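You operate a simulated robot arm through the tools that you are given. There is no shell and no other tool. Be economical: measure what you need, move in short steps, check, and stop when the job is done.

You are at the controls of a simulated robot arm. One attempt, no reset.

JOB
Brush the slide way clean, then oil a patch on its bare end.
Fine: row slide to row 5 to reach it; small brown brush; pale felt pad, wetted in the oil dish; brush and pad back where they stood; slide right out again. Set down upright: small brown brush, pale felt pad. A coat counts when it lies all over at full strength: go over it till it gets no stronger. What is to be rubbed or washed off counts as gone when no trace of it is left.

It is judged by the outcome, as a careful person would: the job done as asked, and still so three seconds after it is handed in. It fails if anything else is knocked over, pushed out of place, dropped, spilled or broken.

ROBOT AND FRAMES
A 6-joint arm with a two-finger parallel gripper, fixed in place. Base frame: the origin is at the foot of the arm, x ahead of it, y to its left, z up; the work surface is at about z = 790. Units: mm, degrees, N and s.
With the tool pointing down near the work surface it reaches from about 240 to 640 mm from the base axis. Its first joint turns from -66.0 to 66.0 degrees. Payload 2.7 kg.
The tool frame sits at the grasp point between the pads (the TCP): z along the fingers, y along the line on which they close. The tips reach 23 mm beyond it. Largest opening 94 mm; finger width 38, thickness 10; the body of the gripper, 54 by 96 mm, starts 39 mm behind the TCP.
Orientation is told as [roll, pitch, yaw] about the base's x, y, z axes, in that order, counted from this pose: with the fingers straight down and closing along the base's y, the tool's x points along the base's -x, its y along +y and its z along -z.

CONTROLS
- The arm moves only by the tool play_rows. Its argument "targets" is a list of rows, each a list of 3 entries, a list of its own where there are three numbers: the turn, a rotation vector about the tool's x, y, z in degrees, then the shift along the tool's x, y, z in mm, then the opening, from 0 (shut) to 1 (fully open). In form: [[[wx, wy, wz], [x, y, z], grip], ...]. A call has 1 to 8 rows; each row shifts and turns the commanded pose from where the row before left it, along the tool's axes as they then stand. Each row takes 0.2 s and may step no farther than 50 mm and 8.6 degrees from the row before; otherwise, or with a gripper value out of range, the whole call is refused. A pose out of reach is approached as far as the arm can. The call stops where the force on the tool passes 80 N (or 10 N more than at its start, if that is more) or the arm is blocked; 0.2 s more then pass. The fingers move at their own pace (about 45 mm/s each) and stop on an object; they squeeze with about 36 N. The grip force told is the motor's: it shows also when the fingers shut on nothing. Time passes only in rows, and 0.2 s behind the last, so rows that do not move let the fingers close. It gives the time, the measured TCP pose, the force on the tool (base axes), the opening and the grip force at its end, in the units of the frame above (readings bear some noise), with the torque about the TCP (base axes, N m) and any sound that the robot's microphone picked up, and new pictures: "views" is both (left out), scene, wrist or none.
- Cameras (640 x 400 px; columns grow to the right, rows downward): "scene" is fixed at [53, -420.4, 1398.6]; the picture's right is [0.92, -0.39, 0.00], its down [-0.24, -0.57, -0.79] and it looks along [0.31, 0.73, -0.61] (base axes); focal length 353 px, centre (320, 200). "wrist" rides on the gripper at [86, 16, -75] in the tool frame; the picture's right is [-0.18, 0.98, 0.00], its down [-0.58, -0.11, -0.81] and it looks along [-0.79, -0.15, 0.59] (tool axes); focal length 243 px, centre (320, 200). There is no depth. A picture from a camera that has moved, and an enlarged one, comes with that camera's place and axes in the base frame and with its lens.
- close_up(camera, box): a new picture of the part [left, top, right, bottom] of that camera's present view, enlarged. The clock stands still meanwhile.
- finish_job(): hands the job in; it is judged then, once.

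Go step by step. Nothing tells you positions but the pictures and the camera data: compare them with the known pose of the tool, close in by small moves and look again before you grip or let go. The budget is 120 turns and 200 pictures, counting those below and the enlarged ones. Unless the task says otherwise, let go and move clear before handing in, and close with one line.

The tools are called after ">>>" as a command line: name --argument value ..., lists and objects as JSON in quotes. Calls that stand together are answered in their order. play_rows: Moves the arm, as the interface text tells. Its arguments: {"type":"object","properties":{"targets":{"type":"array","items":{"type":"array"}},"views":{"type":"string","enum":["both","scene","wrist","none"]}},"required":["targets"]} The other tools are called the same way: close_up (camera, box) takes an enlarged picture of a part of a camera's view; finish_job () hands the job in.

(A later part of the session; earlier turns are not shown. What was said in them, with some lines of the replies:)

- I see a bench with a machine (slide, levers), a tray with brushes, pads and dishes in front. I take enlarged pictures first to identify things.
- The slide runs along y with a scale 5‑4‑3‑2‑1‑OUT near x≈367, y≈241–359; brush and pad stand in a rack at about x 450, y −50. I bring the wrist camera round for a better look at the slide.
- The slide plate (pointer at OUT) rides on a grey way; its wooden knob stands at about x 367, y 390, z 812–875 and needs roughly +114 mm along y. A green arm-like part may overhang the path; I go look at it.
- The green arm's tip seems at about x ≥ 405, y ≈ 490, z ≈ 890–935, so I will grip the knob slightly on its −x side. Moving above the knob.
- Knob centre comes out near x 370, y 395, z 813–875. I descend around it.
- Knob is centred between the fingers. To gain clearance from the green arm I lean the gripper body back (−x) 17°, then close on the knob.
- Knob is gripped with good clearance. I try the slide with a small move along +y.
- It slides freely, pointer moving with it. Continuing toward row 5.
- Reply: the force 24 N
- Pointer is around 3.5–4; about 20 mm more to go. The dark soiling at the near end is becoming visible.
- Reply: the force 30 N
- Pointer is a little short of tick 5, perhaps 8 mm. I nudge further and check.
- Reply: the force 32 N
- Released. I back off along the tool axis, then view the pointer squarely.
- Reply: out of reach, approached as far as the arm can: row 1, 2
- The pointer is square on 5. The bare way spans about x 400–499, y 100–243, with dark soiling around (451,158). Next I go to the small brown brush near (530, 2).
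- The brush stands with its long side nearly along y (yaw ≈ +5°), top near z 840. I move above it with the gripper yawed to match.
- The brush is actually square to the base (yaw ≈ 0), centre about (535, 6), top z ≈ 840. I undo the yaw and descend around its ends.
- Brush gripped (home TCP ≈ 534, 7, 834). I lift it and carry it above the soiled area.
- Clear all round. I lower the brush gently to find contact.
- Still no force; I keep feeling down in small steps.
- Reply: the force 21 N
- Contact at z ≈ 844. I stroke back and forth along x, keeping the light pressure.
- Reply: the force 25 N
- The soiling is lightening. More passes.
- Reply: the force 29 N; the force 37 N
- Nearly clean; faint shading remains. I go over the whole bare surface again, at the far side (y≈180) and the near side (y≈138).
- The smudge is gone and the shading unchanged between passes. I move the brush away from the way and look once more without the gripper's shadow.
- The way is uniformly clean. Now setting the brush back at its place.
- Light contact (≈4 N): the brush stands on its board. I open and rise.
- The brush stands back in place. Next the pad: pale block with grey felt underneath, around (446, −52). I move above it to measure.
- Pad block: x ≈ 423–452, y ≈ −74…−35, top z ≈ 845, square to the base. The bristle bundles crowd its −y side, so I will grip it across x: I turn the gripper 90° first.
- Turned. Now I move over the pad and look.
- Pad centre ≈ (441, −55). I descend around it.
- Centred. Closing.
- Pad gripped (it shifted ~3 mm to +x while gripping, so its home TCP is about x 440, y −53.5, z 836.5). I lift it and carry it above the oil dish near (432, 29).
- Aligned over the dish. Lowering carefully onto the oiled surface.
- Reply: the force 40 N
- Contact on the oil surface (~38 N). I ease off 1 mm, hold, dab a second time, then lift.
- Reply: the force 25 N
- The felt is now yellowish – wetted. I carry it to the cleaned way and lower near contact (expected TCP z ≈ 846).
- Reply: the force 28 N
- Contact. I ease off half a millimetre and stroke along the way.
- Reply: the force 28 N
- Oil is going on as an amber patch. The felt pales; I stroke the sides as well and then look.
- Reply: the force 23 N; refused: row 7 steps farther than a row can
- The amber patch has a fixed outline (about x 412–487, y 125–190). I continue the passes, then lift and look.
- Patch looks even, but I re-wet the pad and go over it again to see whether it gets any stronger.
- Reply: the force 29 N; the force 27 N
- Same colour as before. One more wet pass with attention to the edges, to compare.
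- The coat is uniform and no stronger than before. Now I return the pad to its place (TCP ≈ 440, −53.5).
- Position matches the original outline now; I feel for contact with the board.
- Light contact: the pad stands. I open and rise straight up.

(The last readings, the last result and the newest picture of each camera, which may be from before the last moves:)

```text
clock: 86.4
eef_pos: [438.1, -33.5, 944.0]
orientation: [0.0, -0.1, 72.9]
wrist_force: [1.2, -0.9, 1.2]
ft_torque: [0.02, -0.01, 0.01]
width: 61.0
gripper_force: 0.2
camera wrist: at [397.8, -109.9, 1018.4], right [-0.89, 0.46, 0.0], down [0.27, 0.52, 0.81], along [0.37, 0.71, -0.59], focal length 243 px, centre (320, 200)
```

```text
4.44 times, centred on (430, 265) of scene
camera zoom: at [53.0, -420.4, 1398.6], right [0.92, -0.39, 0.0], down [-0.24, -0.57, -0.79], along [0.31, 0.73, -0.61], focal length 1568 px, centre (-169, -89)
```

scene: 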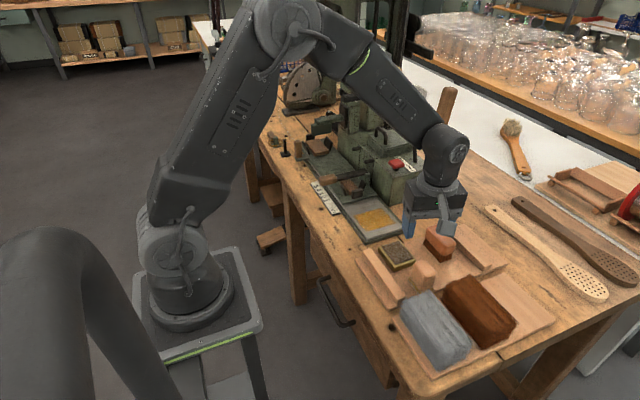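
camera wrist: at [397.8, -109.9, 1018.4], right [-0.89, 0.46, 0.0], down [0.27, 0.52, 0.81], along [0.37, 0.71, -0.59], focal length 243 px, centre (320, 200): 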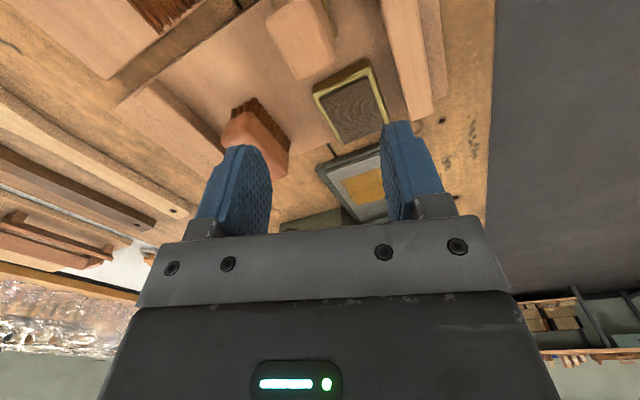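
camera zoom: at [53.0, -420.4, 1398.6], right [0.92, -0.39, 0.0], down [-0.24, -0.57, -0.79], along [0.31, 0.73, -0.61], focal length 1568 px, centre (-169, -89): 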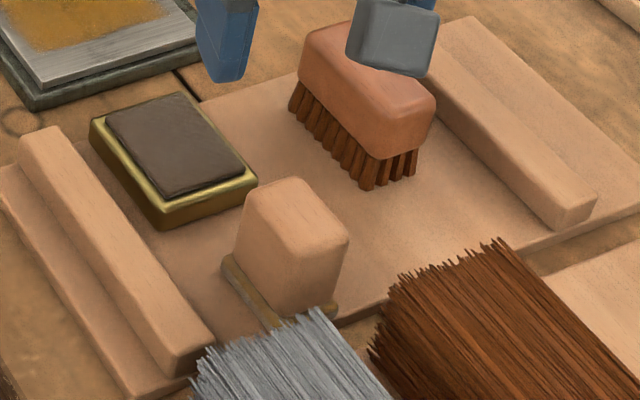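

Pad and brush are back exactly where they stood. I turn the gripper back and head for the slide knob (now near x 370, y 516).

>>> play_rows --targets '[[[0, 0, 8.5], [0, 0, -10], 0.65], [[0, 0, 8.5], [0, 0, -10], 0.65], [[0, 0, 8.5], [0, 0, 0], 0.65], [[0, 0, 8.5], [0, 0, 0], 0.65], [[0, 0, 8.5], [0, 0, 0], 0.65], [[0, 0, 8.5], [0, 0, 0], 0.65], [[0, 0, 8.5], [0, 0, 0], 0.65], [[0, 0, 8.5], [0, 0, 0], 0.65]]' --views "none"

>>> play_rows --targets '[[[0, 0, 5], [0, 0, 0], 0.65], [[0, 0, 0], [40, 20, 0], 0.65], [[0, 0, 0], [40, 25, 0], 0.65], [[0, 0, 0], [35, 35, 0], 0.65], [[0, 0, 0], [20, 44, 0], 0.65], [[0, 0, 0], [5, 48, 0], 0.65], [[0, 0, 0], [0, 48, 0], 0.65], [[0, 0, 0], [0, 48, 0], 0.65]]' --views "scene"

```text
clock: 88.2
eef_pos: [440.0, -32.7, 963.7]
orientation: [0.1, 0.1, 4.8]
wrist_force: [0.2, 0.1, 0.6]
ft_torque: [0.01, -0.03, 0.02]
width: 60.6
gripper_force: 0.1
```

```text
clock: 90.0
eef_pos: [298.7, 236.4, 965.6]
orientation: [0.0, -0.1, 0.0]
wrist_force: [1.2, -0.1, -0.6]
ft_torque: [0.0, 0.0, -0.01]
width: 61.0
gripper_force: 0.0
```

scene: 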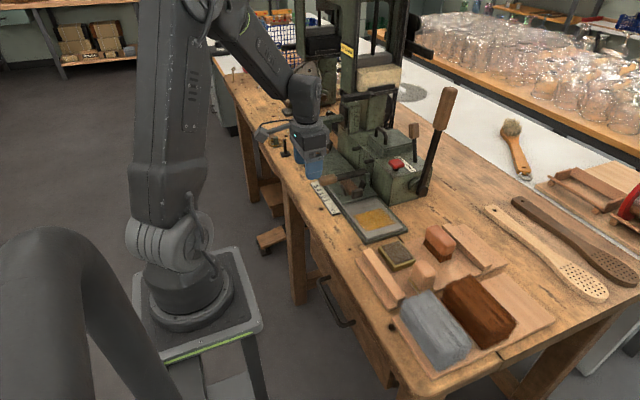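

>>> play_rows --targets '[[[0, 0, 0], [3, 47, 0], 0.65], [[0, 0, 0], [3, 47, 0], 0.65], [[0, 0, 0], [3, 47, 0], 0.65], [[0, 0, 0], [3, 47, 5], 0.65], [[0, 0, 0], [3, 47, 10], 0.65], [[0, 0, 0], [0, 46, 15], 0.65], [[0, -8.5, 0], [0, 0, 0], 0.65], [[0, -8.5, 0], [0, 0, 0], 0.65]]'

>>> close_up --camera "scene" --box '[330, 160, 430, 245]'

```text
clock: 91.8
eef_pos: [342.8, 485.7, 934.5]
orientation: [0.0, -17.0, 0.0]
wrist_force: [0.5, -0.4, -0.1]
ft_torque: [0.02, 0.01, 0.01]
width: 60.9
gripper_force: 0.1
out of reach, approached as far as the arm can: row 5, 6, 7, 8
camera wrist: at [238.3, 503.5, 978.6], right [0.18, 0.98, 0.05], down [0.32, -0.11, 0.94], along [0.93, -0.15, -0.33], focal length 243 px, centre (320, 200)
```

scene: 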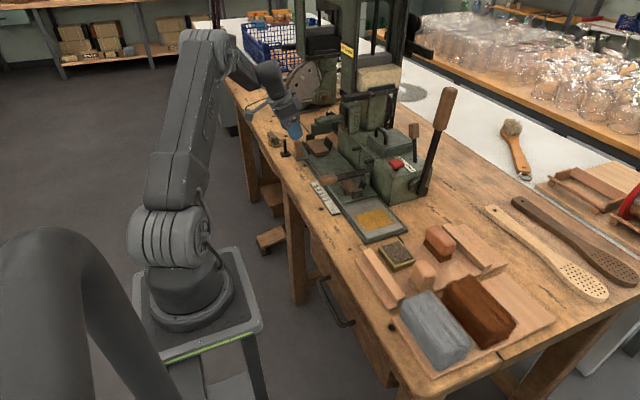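
wrist: 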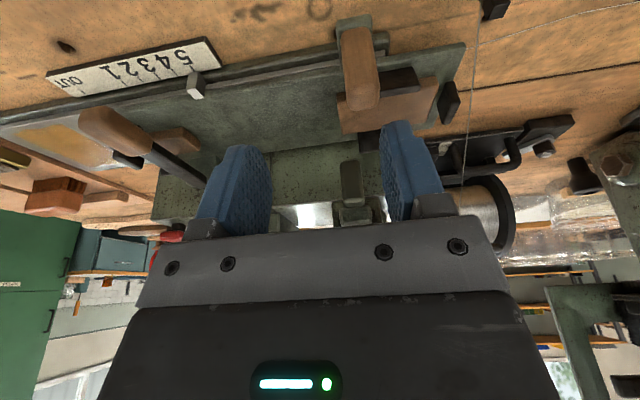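

```text
4.71 times, centred on (380, 202) of scene
camera zoom: at [53.1, -420.4, 1398.6], right [0.92, -0.39, 0.0], down [-0.24, -0.57, -0.79], along [0.31, 0.73, -0.61], focal length 1660 px, centre (38, 188)
```

zoom: 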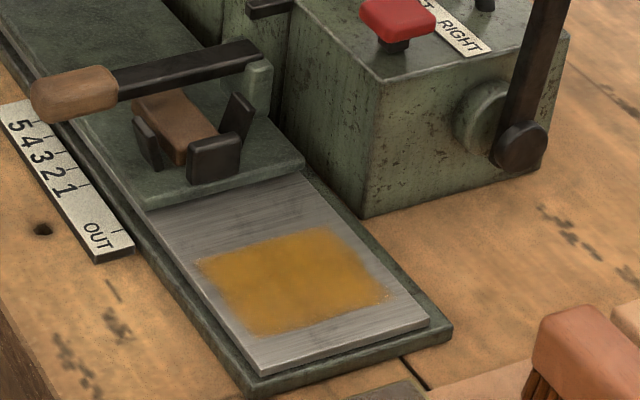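

The tilted approach from −x is out of reach here, so I straighten the tool and come in from above at x ≈ 358 (about 20 mm clear of the green arm's tip).

>>> play_rows --targets '[[[0, 8.5, 0], [-20, 0, -15], 0.65], [[0, 8.5, 0], [-25, 0, -15], 0.65], [[0, 0, 0], [-28, 0, 0], 0.65], [[0, 0, 0], [0, 0, 0], 0.65]]'

```text
clock: 92.8
eef_pos: [406.7, 486.4, 972.4]
orientation: [0.0, 0.0, 0.0]
wrist_force: [-0.6, -0.7, -0.3]
ft_torque: [-0.02, 0.04, -0.02]
width: 61.2
gripper_force: 0.1
camera wrist: at [320.3, 503.6, 1046.3], right [0.18, 0.98, 0.0], down [0.58, -0.11, 0.81], along [0.79, -0.15, -0.59], focal length 243 px, centre (320, 200)
```

scene: 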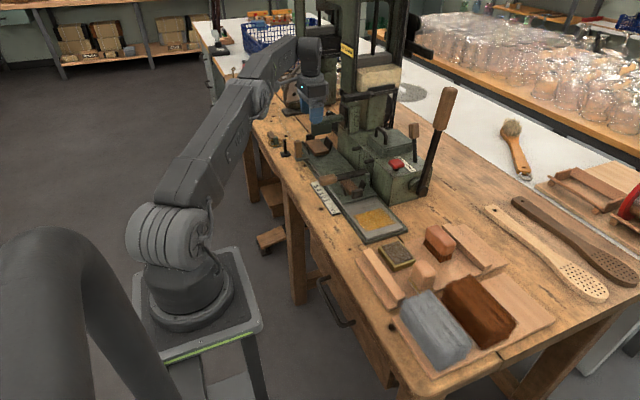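
wrist: 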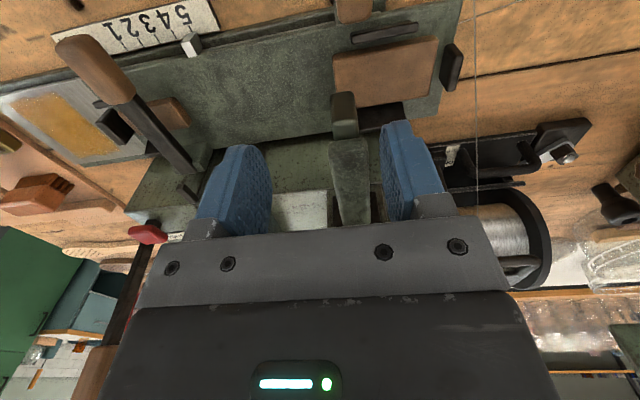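

I ended further +x than intended, above the green arm but clear of it. I move back −x at this height first.

>>> play_rows --targets '[[[0, 0, 0], [25, 0, -5], 0.65], [[0, 0, 0], [23, 5, 0], 0.65], [[0, 0, 0], [0, 15, 0], 0.65], [[0, 0, 0], [0, 10, 0], 0.65], [[0, 0, 0], [0, 0, 0], 0.65]]'

```text
clock: 94.0
eef_pos: [358.0, 516.3, 978.0]
orientation: [0.0, 0.0, -0.1]
wrist_force: [-0.3, 0.6, 0.1]
ft_torque: [0.01, -0.03, -0.03]
width: 60.8
gripper_force: 0.1
camera wrist: at [273.2, 533.8, 1051.8], right [0.18, 0.98, 0.0], down [0.58, -0.11, 0.81], along [0.79, -0.15, -0.59], focal length 243 px, centre (320, 200)
```

scene: 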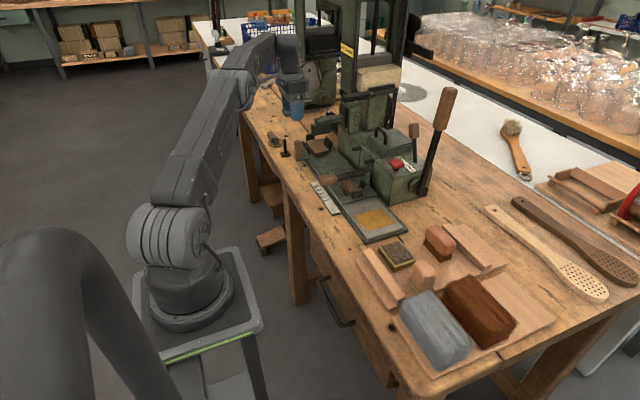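
wrist: 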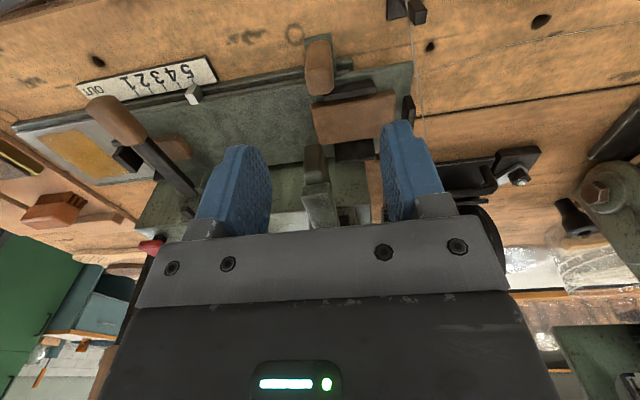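

Knob is straight below (372, 516). The green arm tip is at x ≳ 415, so it's clear. Descending with a slightly narrower opening.

>>> play_rows --targets '[[[0, 0, 0], [-2, 0, 30], 0.5], [[0, 0, 0], [0, 0, 30], 0.5], [[0, 0, 0], [0, 0, 30], 0.5]]'

>>> close_up --camera "scene" --box '[260, 80, 380, 170]'

```text
clock: 94.8
eef_pos: [361.0, 517.0, 886.3]
orientation: [0.0, 0.0, 0.0]
wrist_force: [0.1, 0.4, -0.9]
ft_torque: [0.01, 0.04, 0.01]
width: 46.9
gripper_force: 0.0
camera wrist: at [274.7, 533.5, 960.8], right [0.18, 0.98, 0.0], down [0.58, -0.11, 0.81], along [0.79, -0.15, -0.59], focal length 243 px, centre (320, 200)
```

scene: 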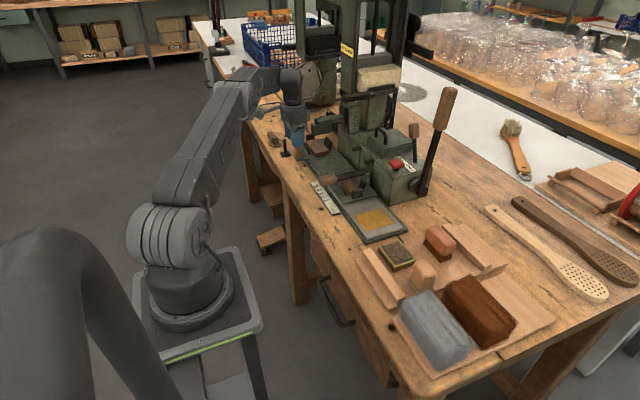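
wrist: 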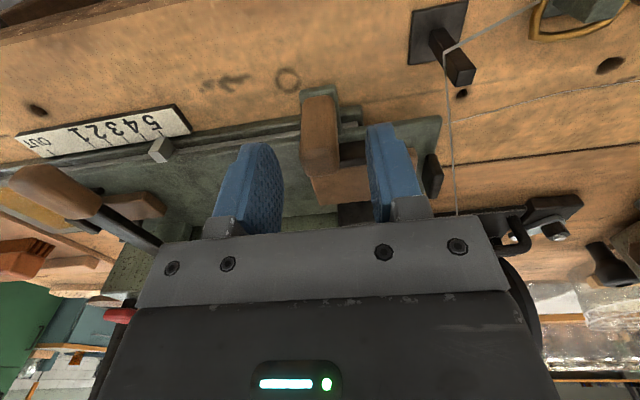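

```text
4.44 times, centred on (320, 125) of scene
camera zoom: at [53.0, -420.4, 1398.6], right [0.92, -0.39, 0.0], down [-0.24, -0.57, -0.79], along [0.31, 0.73, -0.61], focal length 1568 px, centre (320, 533)
```

zoom: 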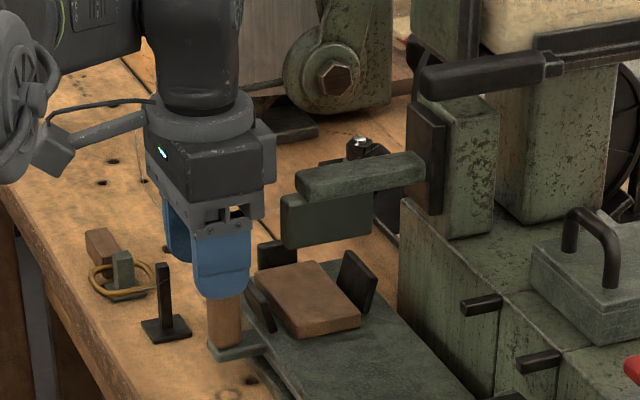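

Clear of the green arm, straddling the knob. Down 30 mm and close.

>>> play_rows --targets '[[[0, 0, 0], [0, 0, 15], 0.5], [[0, 0, 0], [0, 0, 15], 0.5], [[0, 0, 0], [0, 0, 0], 0.1], [[0, 0, 0], [0, 0, 0], 0.1], [[0, 0, 0], [0, 0, 0], 0.1]]'

```text
clock: 96.0
eef_pos: [362.4, 513.8, 857.8]
orientation: [-0.3, 0.1, -0.1]
wrist_force: [-7.5, -25.8, 6.7]
ft_torque: [0.52, 0.36, 0.0]
width: 22.0
gripper_force: 44.4
camera wrist: at [276.2, 532.2, 930.9], right [0.19, 0.98, 0.0], down [0.58, -0.11, 0.81], along [0.79, -0.15, -0.59], focal length 243 px, centre (320, 200)
```

scene: 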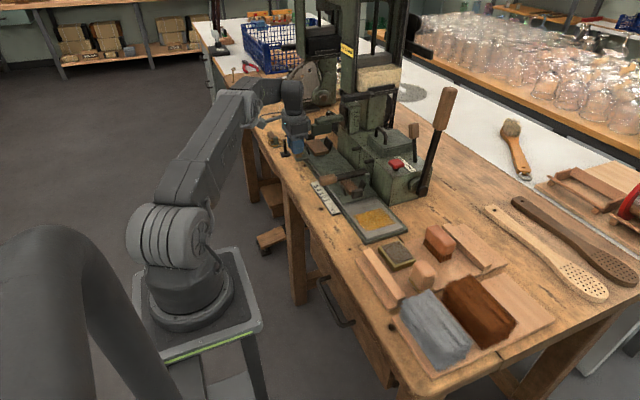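
wrist: 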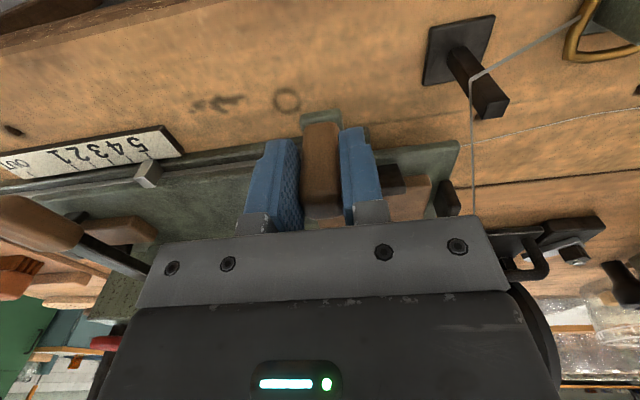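

Gripped. Pulling the slide back out along −y.

>>> play_rows --targets '[[[0, 0, 0], [0, -12, 0], 0.1], [[0, 0, 0], [0, -14, 0], 0.1], [[0, 0, 0], [0, -14, 0], 0.1], [[0, 0, 0], [0, -14, 0], 0.1], [[0, 0, 0], [0, -14, 0], 0.1], [[0, 0, 0], [0, -14, 0], 0.1], [[0, 0, 0], [0, -14, 0], 0.1], [[0, 0, 0], [0, -14, 0], 0.1]]'

>>> close_up --camera "wrist" --box '[60, 60, 300, 220]'

>>> close_up --camera "scene" --box '[290, 140, 430, 250]'

```text
clock: 97.8
eef_pos: [363.2, 406.2, 857.1]
orientation: [0.0, 0.0, 0.0]
wrist_force: [11.8, 0.7, -17.1]
ft_torque: [-0.13, -0.69, -0.05]
width: 22.0
gripper_force: 45.0
camera wrist: at [275.9, 423.4, 930.8], right [0.18, 0.98, 0.0], down [0.58, -0.11, 0.81], along [0.79, -0.15, -0.59], focal length 243 px, centre (320, 200)
```

scene: 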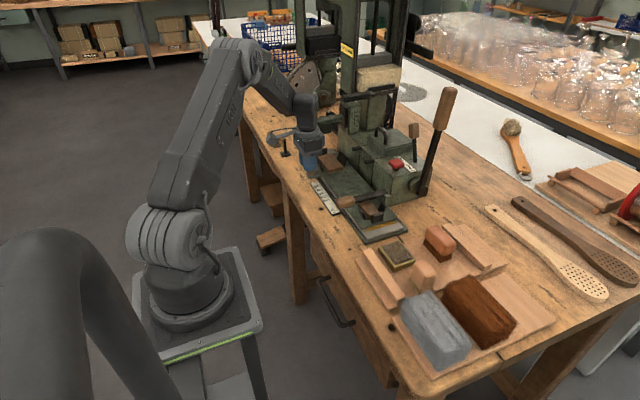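
wrist: 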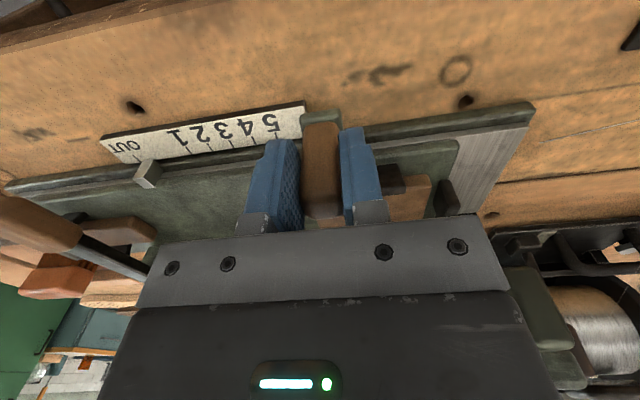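

```text
2.50 times, centred on (180, 140) of wrist
camera zoom: at [275.9, 423.4, 930.8], right [0.18, 0.98, 0.0], down [0.58, -0.11, 0.81], along [0.79, -0.15, -0.59], focal length 606 px, centre (670, 350)
```

zoom: 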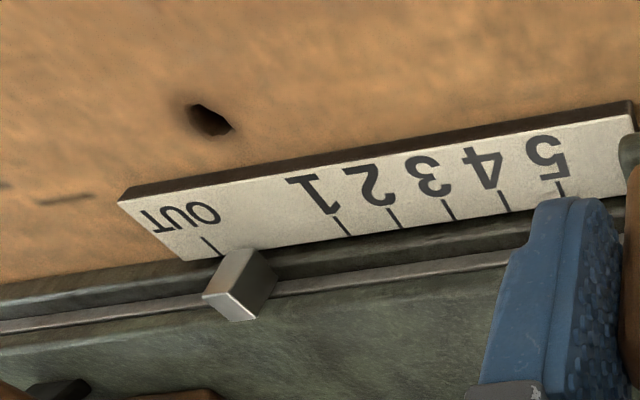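

```text
3.64 times, centred on (360, 195) of scene
camera zoom: at [53.5, -420.2, 1398.7], right [0.92, -0.39, 0.0], down [-0.24, -0.57, -0.79], along [0.31, 0.73, -0.61], focal length 1283 px, centre (174, 218)
```

zoom: 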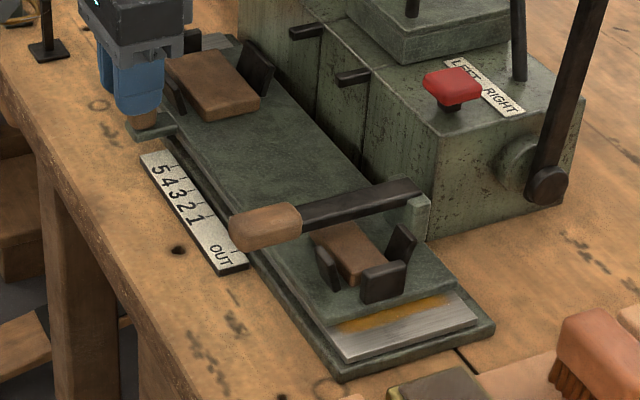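

About 10 mm remain to OUT.

>>> play_rows --targets '[[[0, 0, 0], [0, -5, 0], 0.1], [[0, 0, 0], [0, -4.5, 0], 0.1], [[0, 0, 0], [0, 0, 0], 0.1]]' --views "none"

>>> close_up --camera "wrist" --box '[60, 60, 300, 220]'

>>> close_up --camera "scene" --box '[310, 160, 410, 240]'

```text
clock: 98.6
eef_pos: [361.4, 395.9, 857.3]
orientation: [0.0, 0.1, 0.0]
wrist_force: [14.5, -5.7, -22.2]
ft_torque: [0.42, -0.7, 0.1]
width: 22.0
gripper_force: 45.2
```

```text
2.50 times, centred on (180, 140) of wrist
camera zoom: at [276.0, 413.6, 930.9], right [0.18, 0.98, 0.0], down [0.58, -0.11, 0.81], along [0.79, -0.15, -0.59], focal length 606 px, centre (670, 350)
```

zoom: 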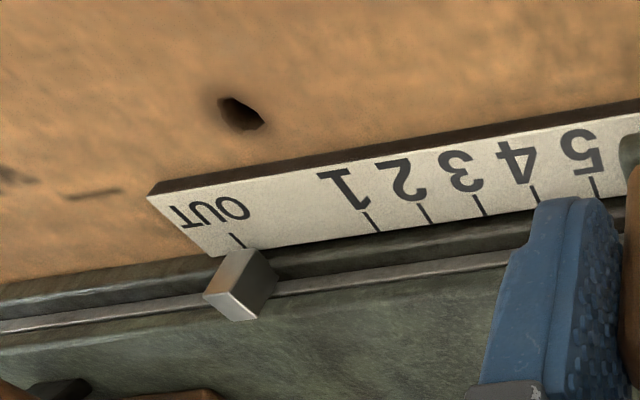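

```text
5.00 times, centred on (360, 200) of scene
camera zoom: at [53.6, -420.3, 1398.6], right [0.92, -0.39, 0.0], down [-0.24, -0.57, -0.79], along [0.31, 0.73, -0.61], focal length 1764 px, centre (120, 200)
```

zoom: 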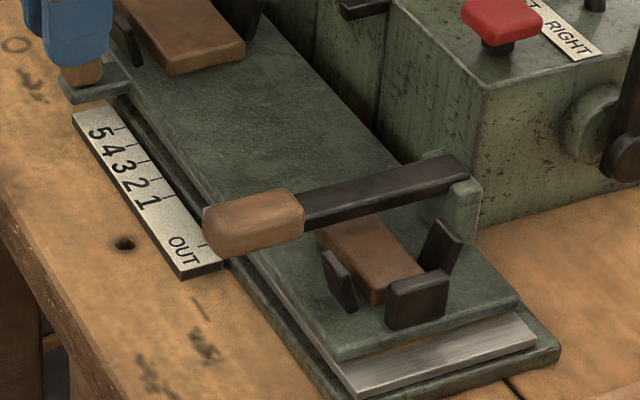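

Pointer is at OUT as at the start. A slight extra pull to be sure it's right out.

>>> play_rows --targets '[[[0, 0, 0], [0, -1.5, 0], 0.1], [[0, 0, 0], [0, 0, 0], 0.1]]' --views "none"

```text
clock: 99.2
eef_pos: [362.1, 395.3, 856.4]
orientation: [0.0, 0.0, 0.0]
wrist_force: [18.8, -0.6, -20.9]
ft_torque: [-0.04, 1.23, 0.18]
width: 21.9
gripper_force: 45.2
```

>>> play_rows --targets '[[[0, 0, 0], [0, -2, 0], 0.1], [[0, 0, 0], [0, 0, 0], 0.1]]' --views "none"

>>> close_up --camera "wrist" --box '[60, 60, 300, 220]'

```text
clock: 99.8
eef_pos: [362.1, 394.8, 857.4]
orientation: [0.2, -0.1, 0.0]
wrist_force: [21.9, 14.6, -24.2]
ft_torque: [-0.68, 0.28, -0.19]
width: 22.0
gripper_force: 44.8
```

```text
2.50 times, centred on (180, 140) of wrist
camera zoom: at [275.6, 412.1, 930.7], right [0.18, 0.98, 0.0], down [0.58, -0.11, 0.81], along [0.79, -0.15, -0.59], focal length 606 px, centre (670, 350)
```

zoom: 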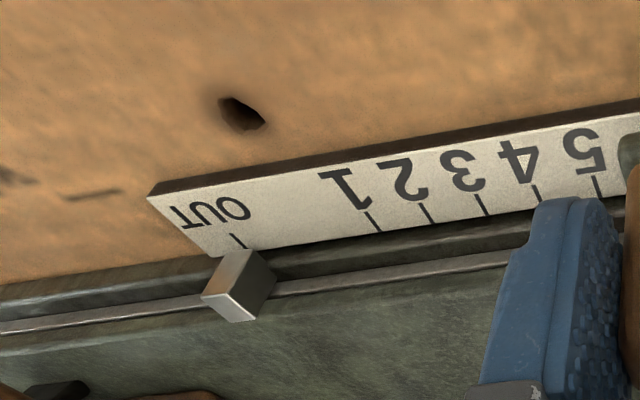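

It is now against its stop (force rises, pointer no longer moves). I relax, let go and rise clear.

>>> play_rows --targets '[[[0, 0, 0], [0, 1.5, 0], 0.1], [[0, 0, 0], [0, 0, 0], 0.55], [[0, 0, 0], [0, 0, 0], 0.55], [[0, 0, 0], [0, 0, 0], 0.55], [[0, 0, 0], [0, 0, -40], 0.55], [[0, 0, 0], [5, -10, -45], 0.55], [[0, 0, 0], [20, -40, -15], 0.55], [[0, 0, 0], [25, -40, -10], 0.55]]'

>>> play_rows --targets '[[[0, 0, 0], [15, -45, 0], 0.55], [[0, 0, 0], [0, -45, 0], 0.55]]'

>>> close_up --camera "wrist" --box '[240, 30, 500, 190]'

>>> close_up --camera "scene" --box '[290, 130, 530, 310]'

```text
clock: 101.6
eef_pos: [312.3, 303.6, 969.9]
orientation: [-0.1, 0.1, 0.0]
wrist_force: [0.2, 0.2, -0.7]
ft_torque: [-0.02, -0.01, -0.01]
width: 51.6
gripper_force: 0.0
camera wrist: at [224.3, 322.6, 1042.1], right [0.18, 0.98, 0.0], down [0.58, -0.11, 0.81], along [0.79, -0.15, -0.59], focal length 243 px, centre (320, 200)
```

scene: 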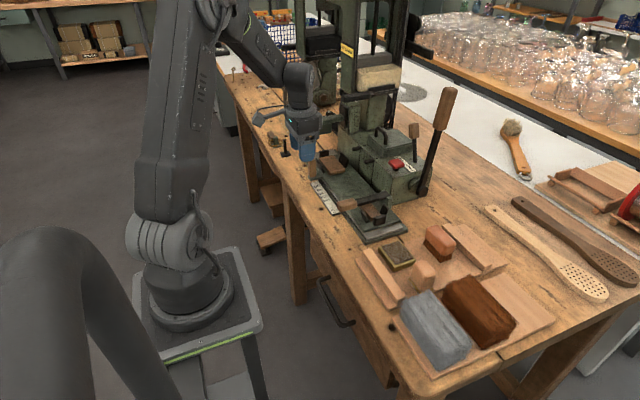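
wrist: 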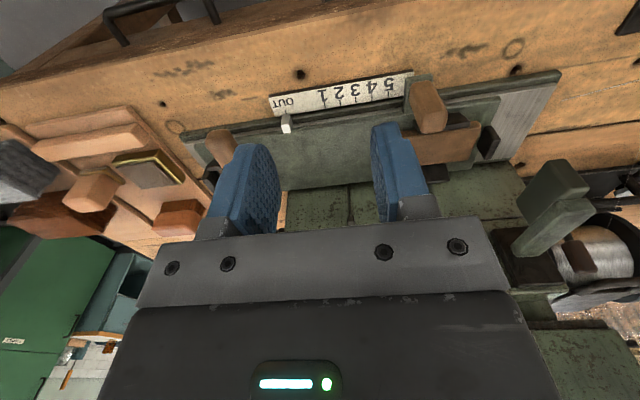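

```text
clock: 102.2
eef_pos: [295.2, 216.3, 968.2]
orientation: [0.0, 0.0, 0.0]
wrist_force: [0.1, -0.3, -0.1]
ft_torque: [-0.01, -0.01, 0.0]
width: 52.0
gripper_force: 0.0
camera wrist: at [209.0, 233.7, 1041.2], right [0.18, 0.98, 0.0], down [0.58, -0.11, 0.81], along [0.79, -0.15, -0.59], focal length 243 px, centre (320, 200)
```

scene: 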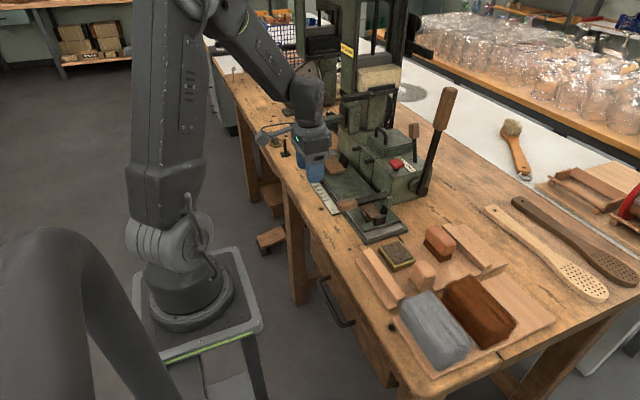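
wrist: 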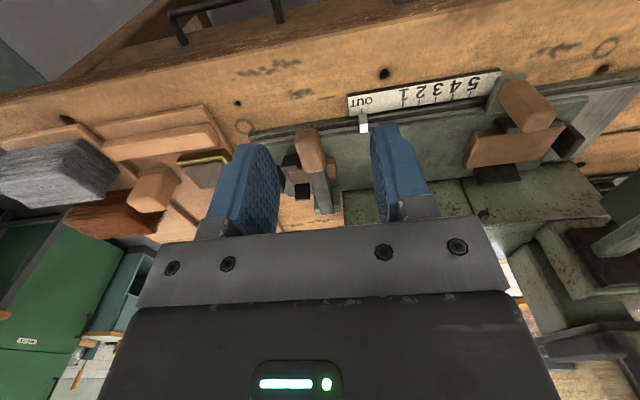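

```text
2.46 times, centred on (370, 110) of wrist
camera zoom: at [209.0, 233.7, 1041.2], right [0.18, 0.98, 0.0], down [0.58, -0.11, 0.81], along [0.79, -0.15, -0.59], focal length 597 px, centre (197, 422)
```

zoom: 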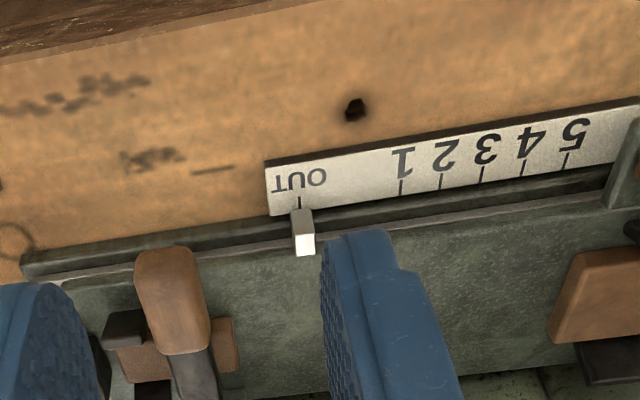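

```text
2.22 times, centred on (410, 220) of scene
camera zoom: at [53.1, -420.4, 1398.6], right [0.92, -0.39, 0.0], down [-0.24, -0.57, -0.79], along [0.31, 0.73, -0.61], focal length 784 px, centre (120, 156)
```

zoom: 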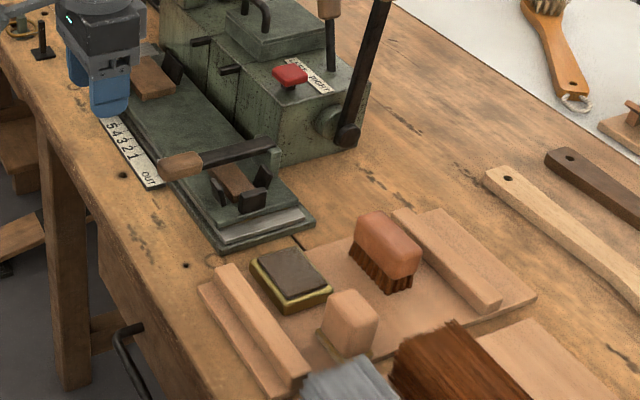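

The pointer is on OUT, brush and pad stand upright in their places, and the arm is clear. Handing in.

>>> finish_job

```text
The job is handed in.
```

The slide way is brushed clean and its bare end has an even coat of oil. The brush and pad are back upright where they stood, the slide is right out again, and the job is handed in.
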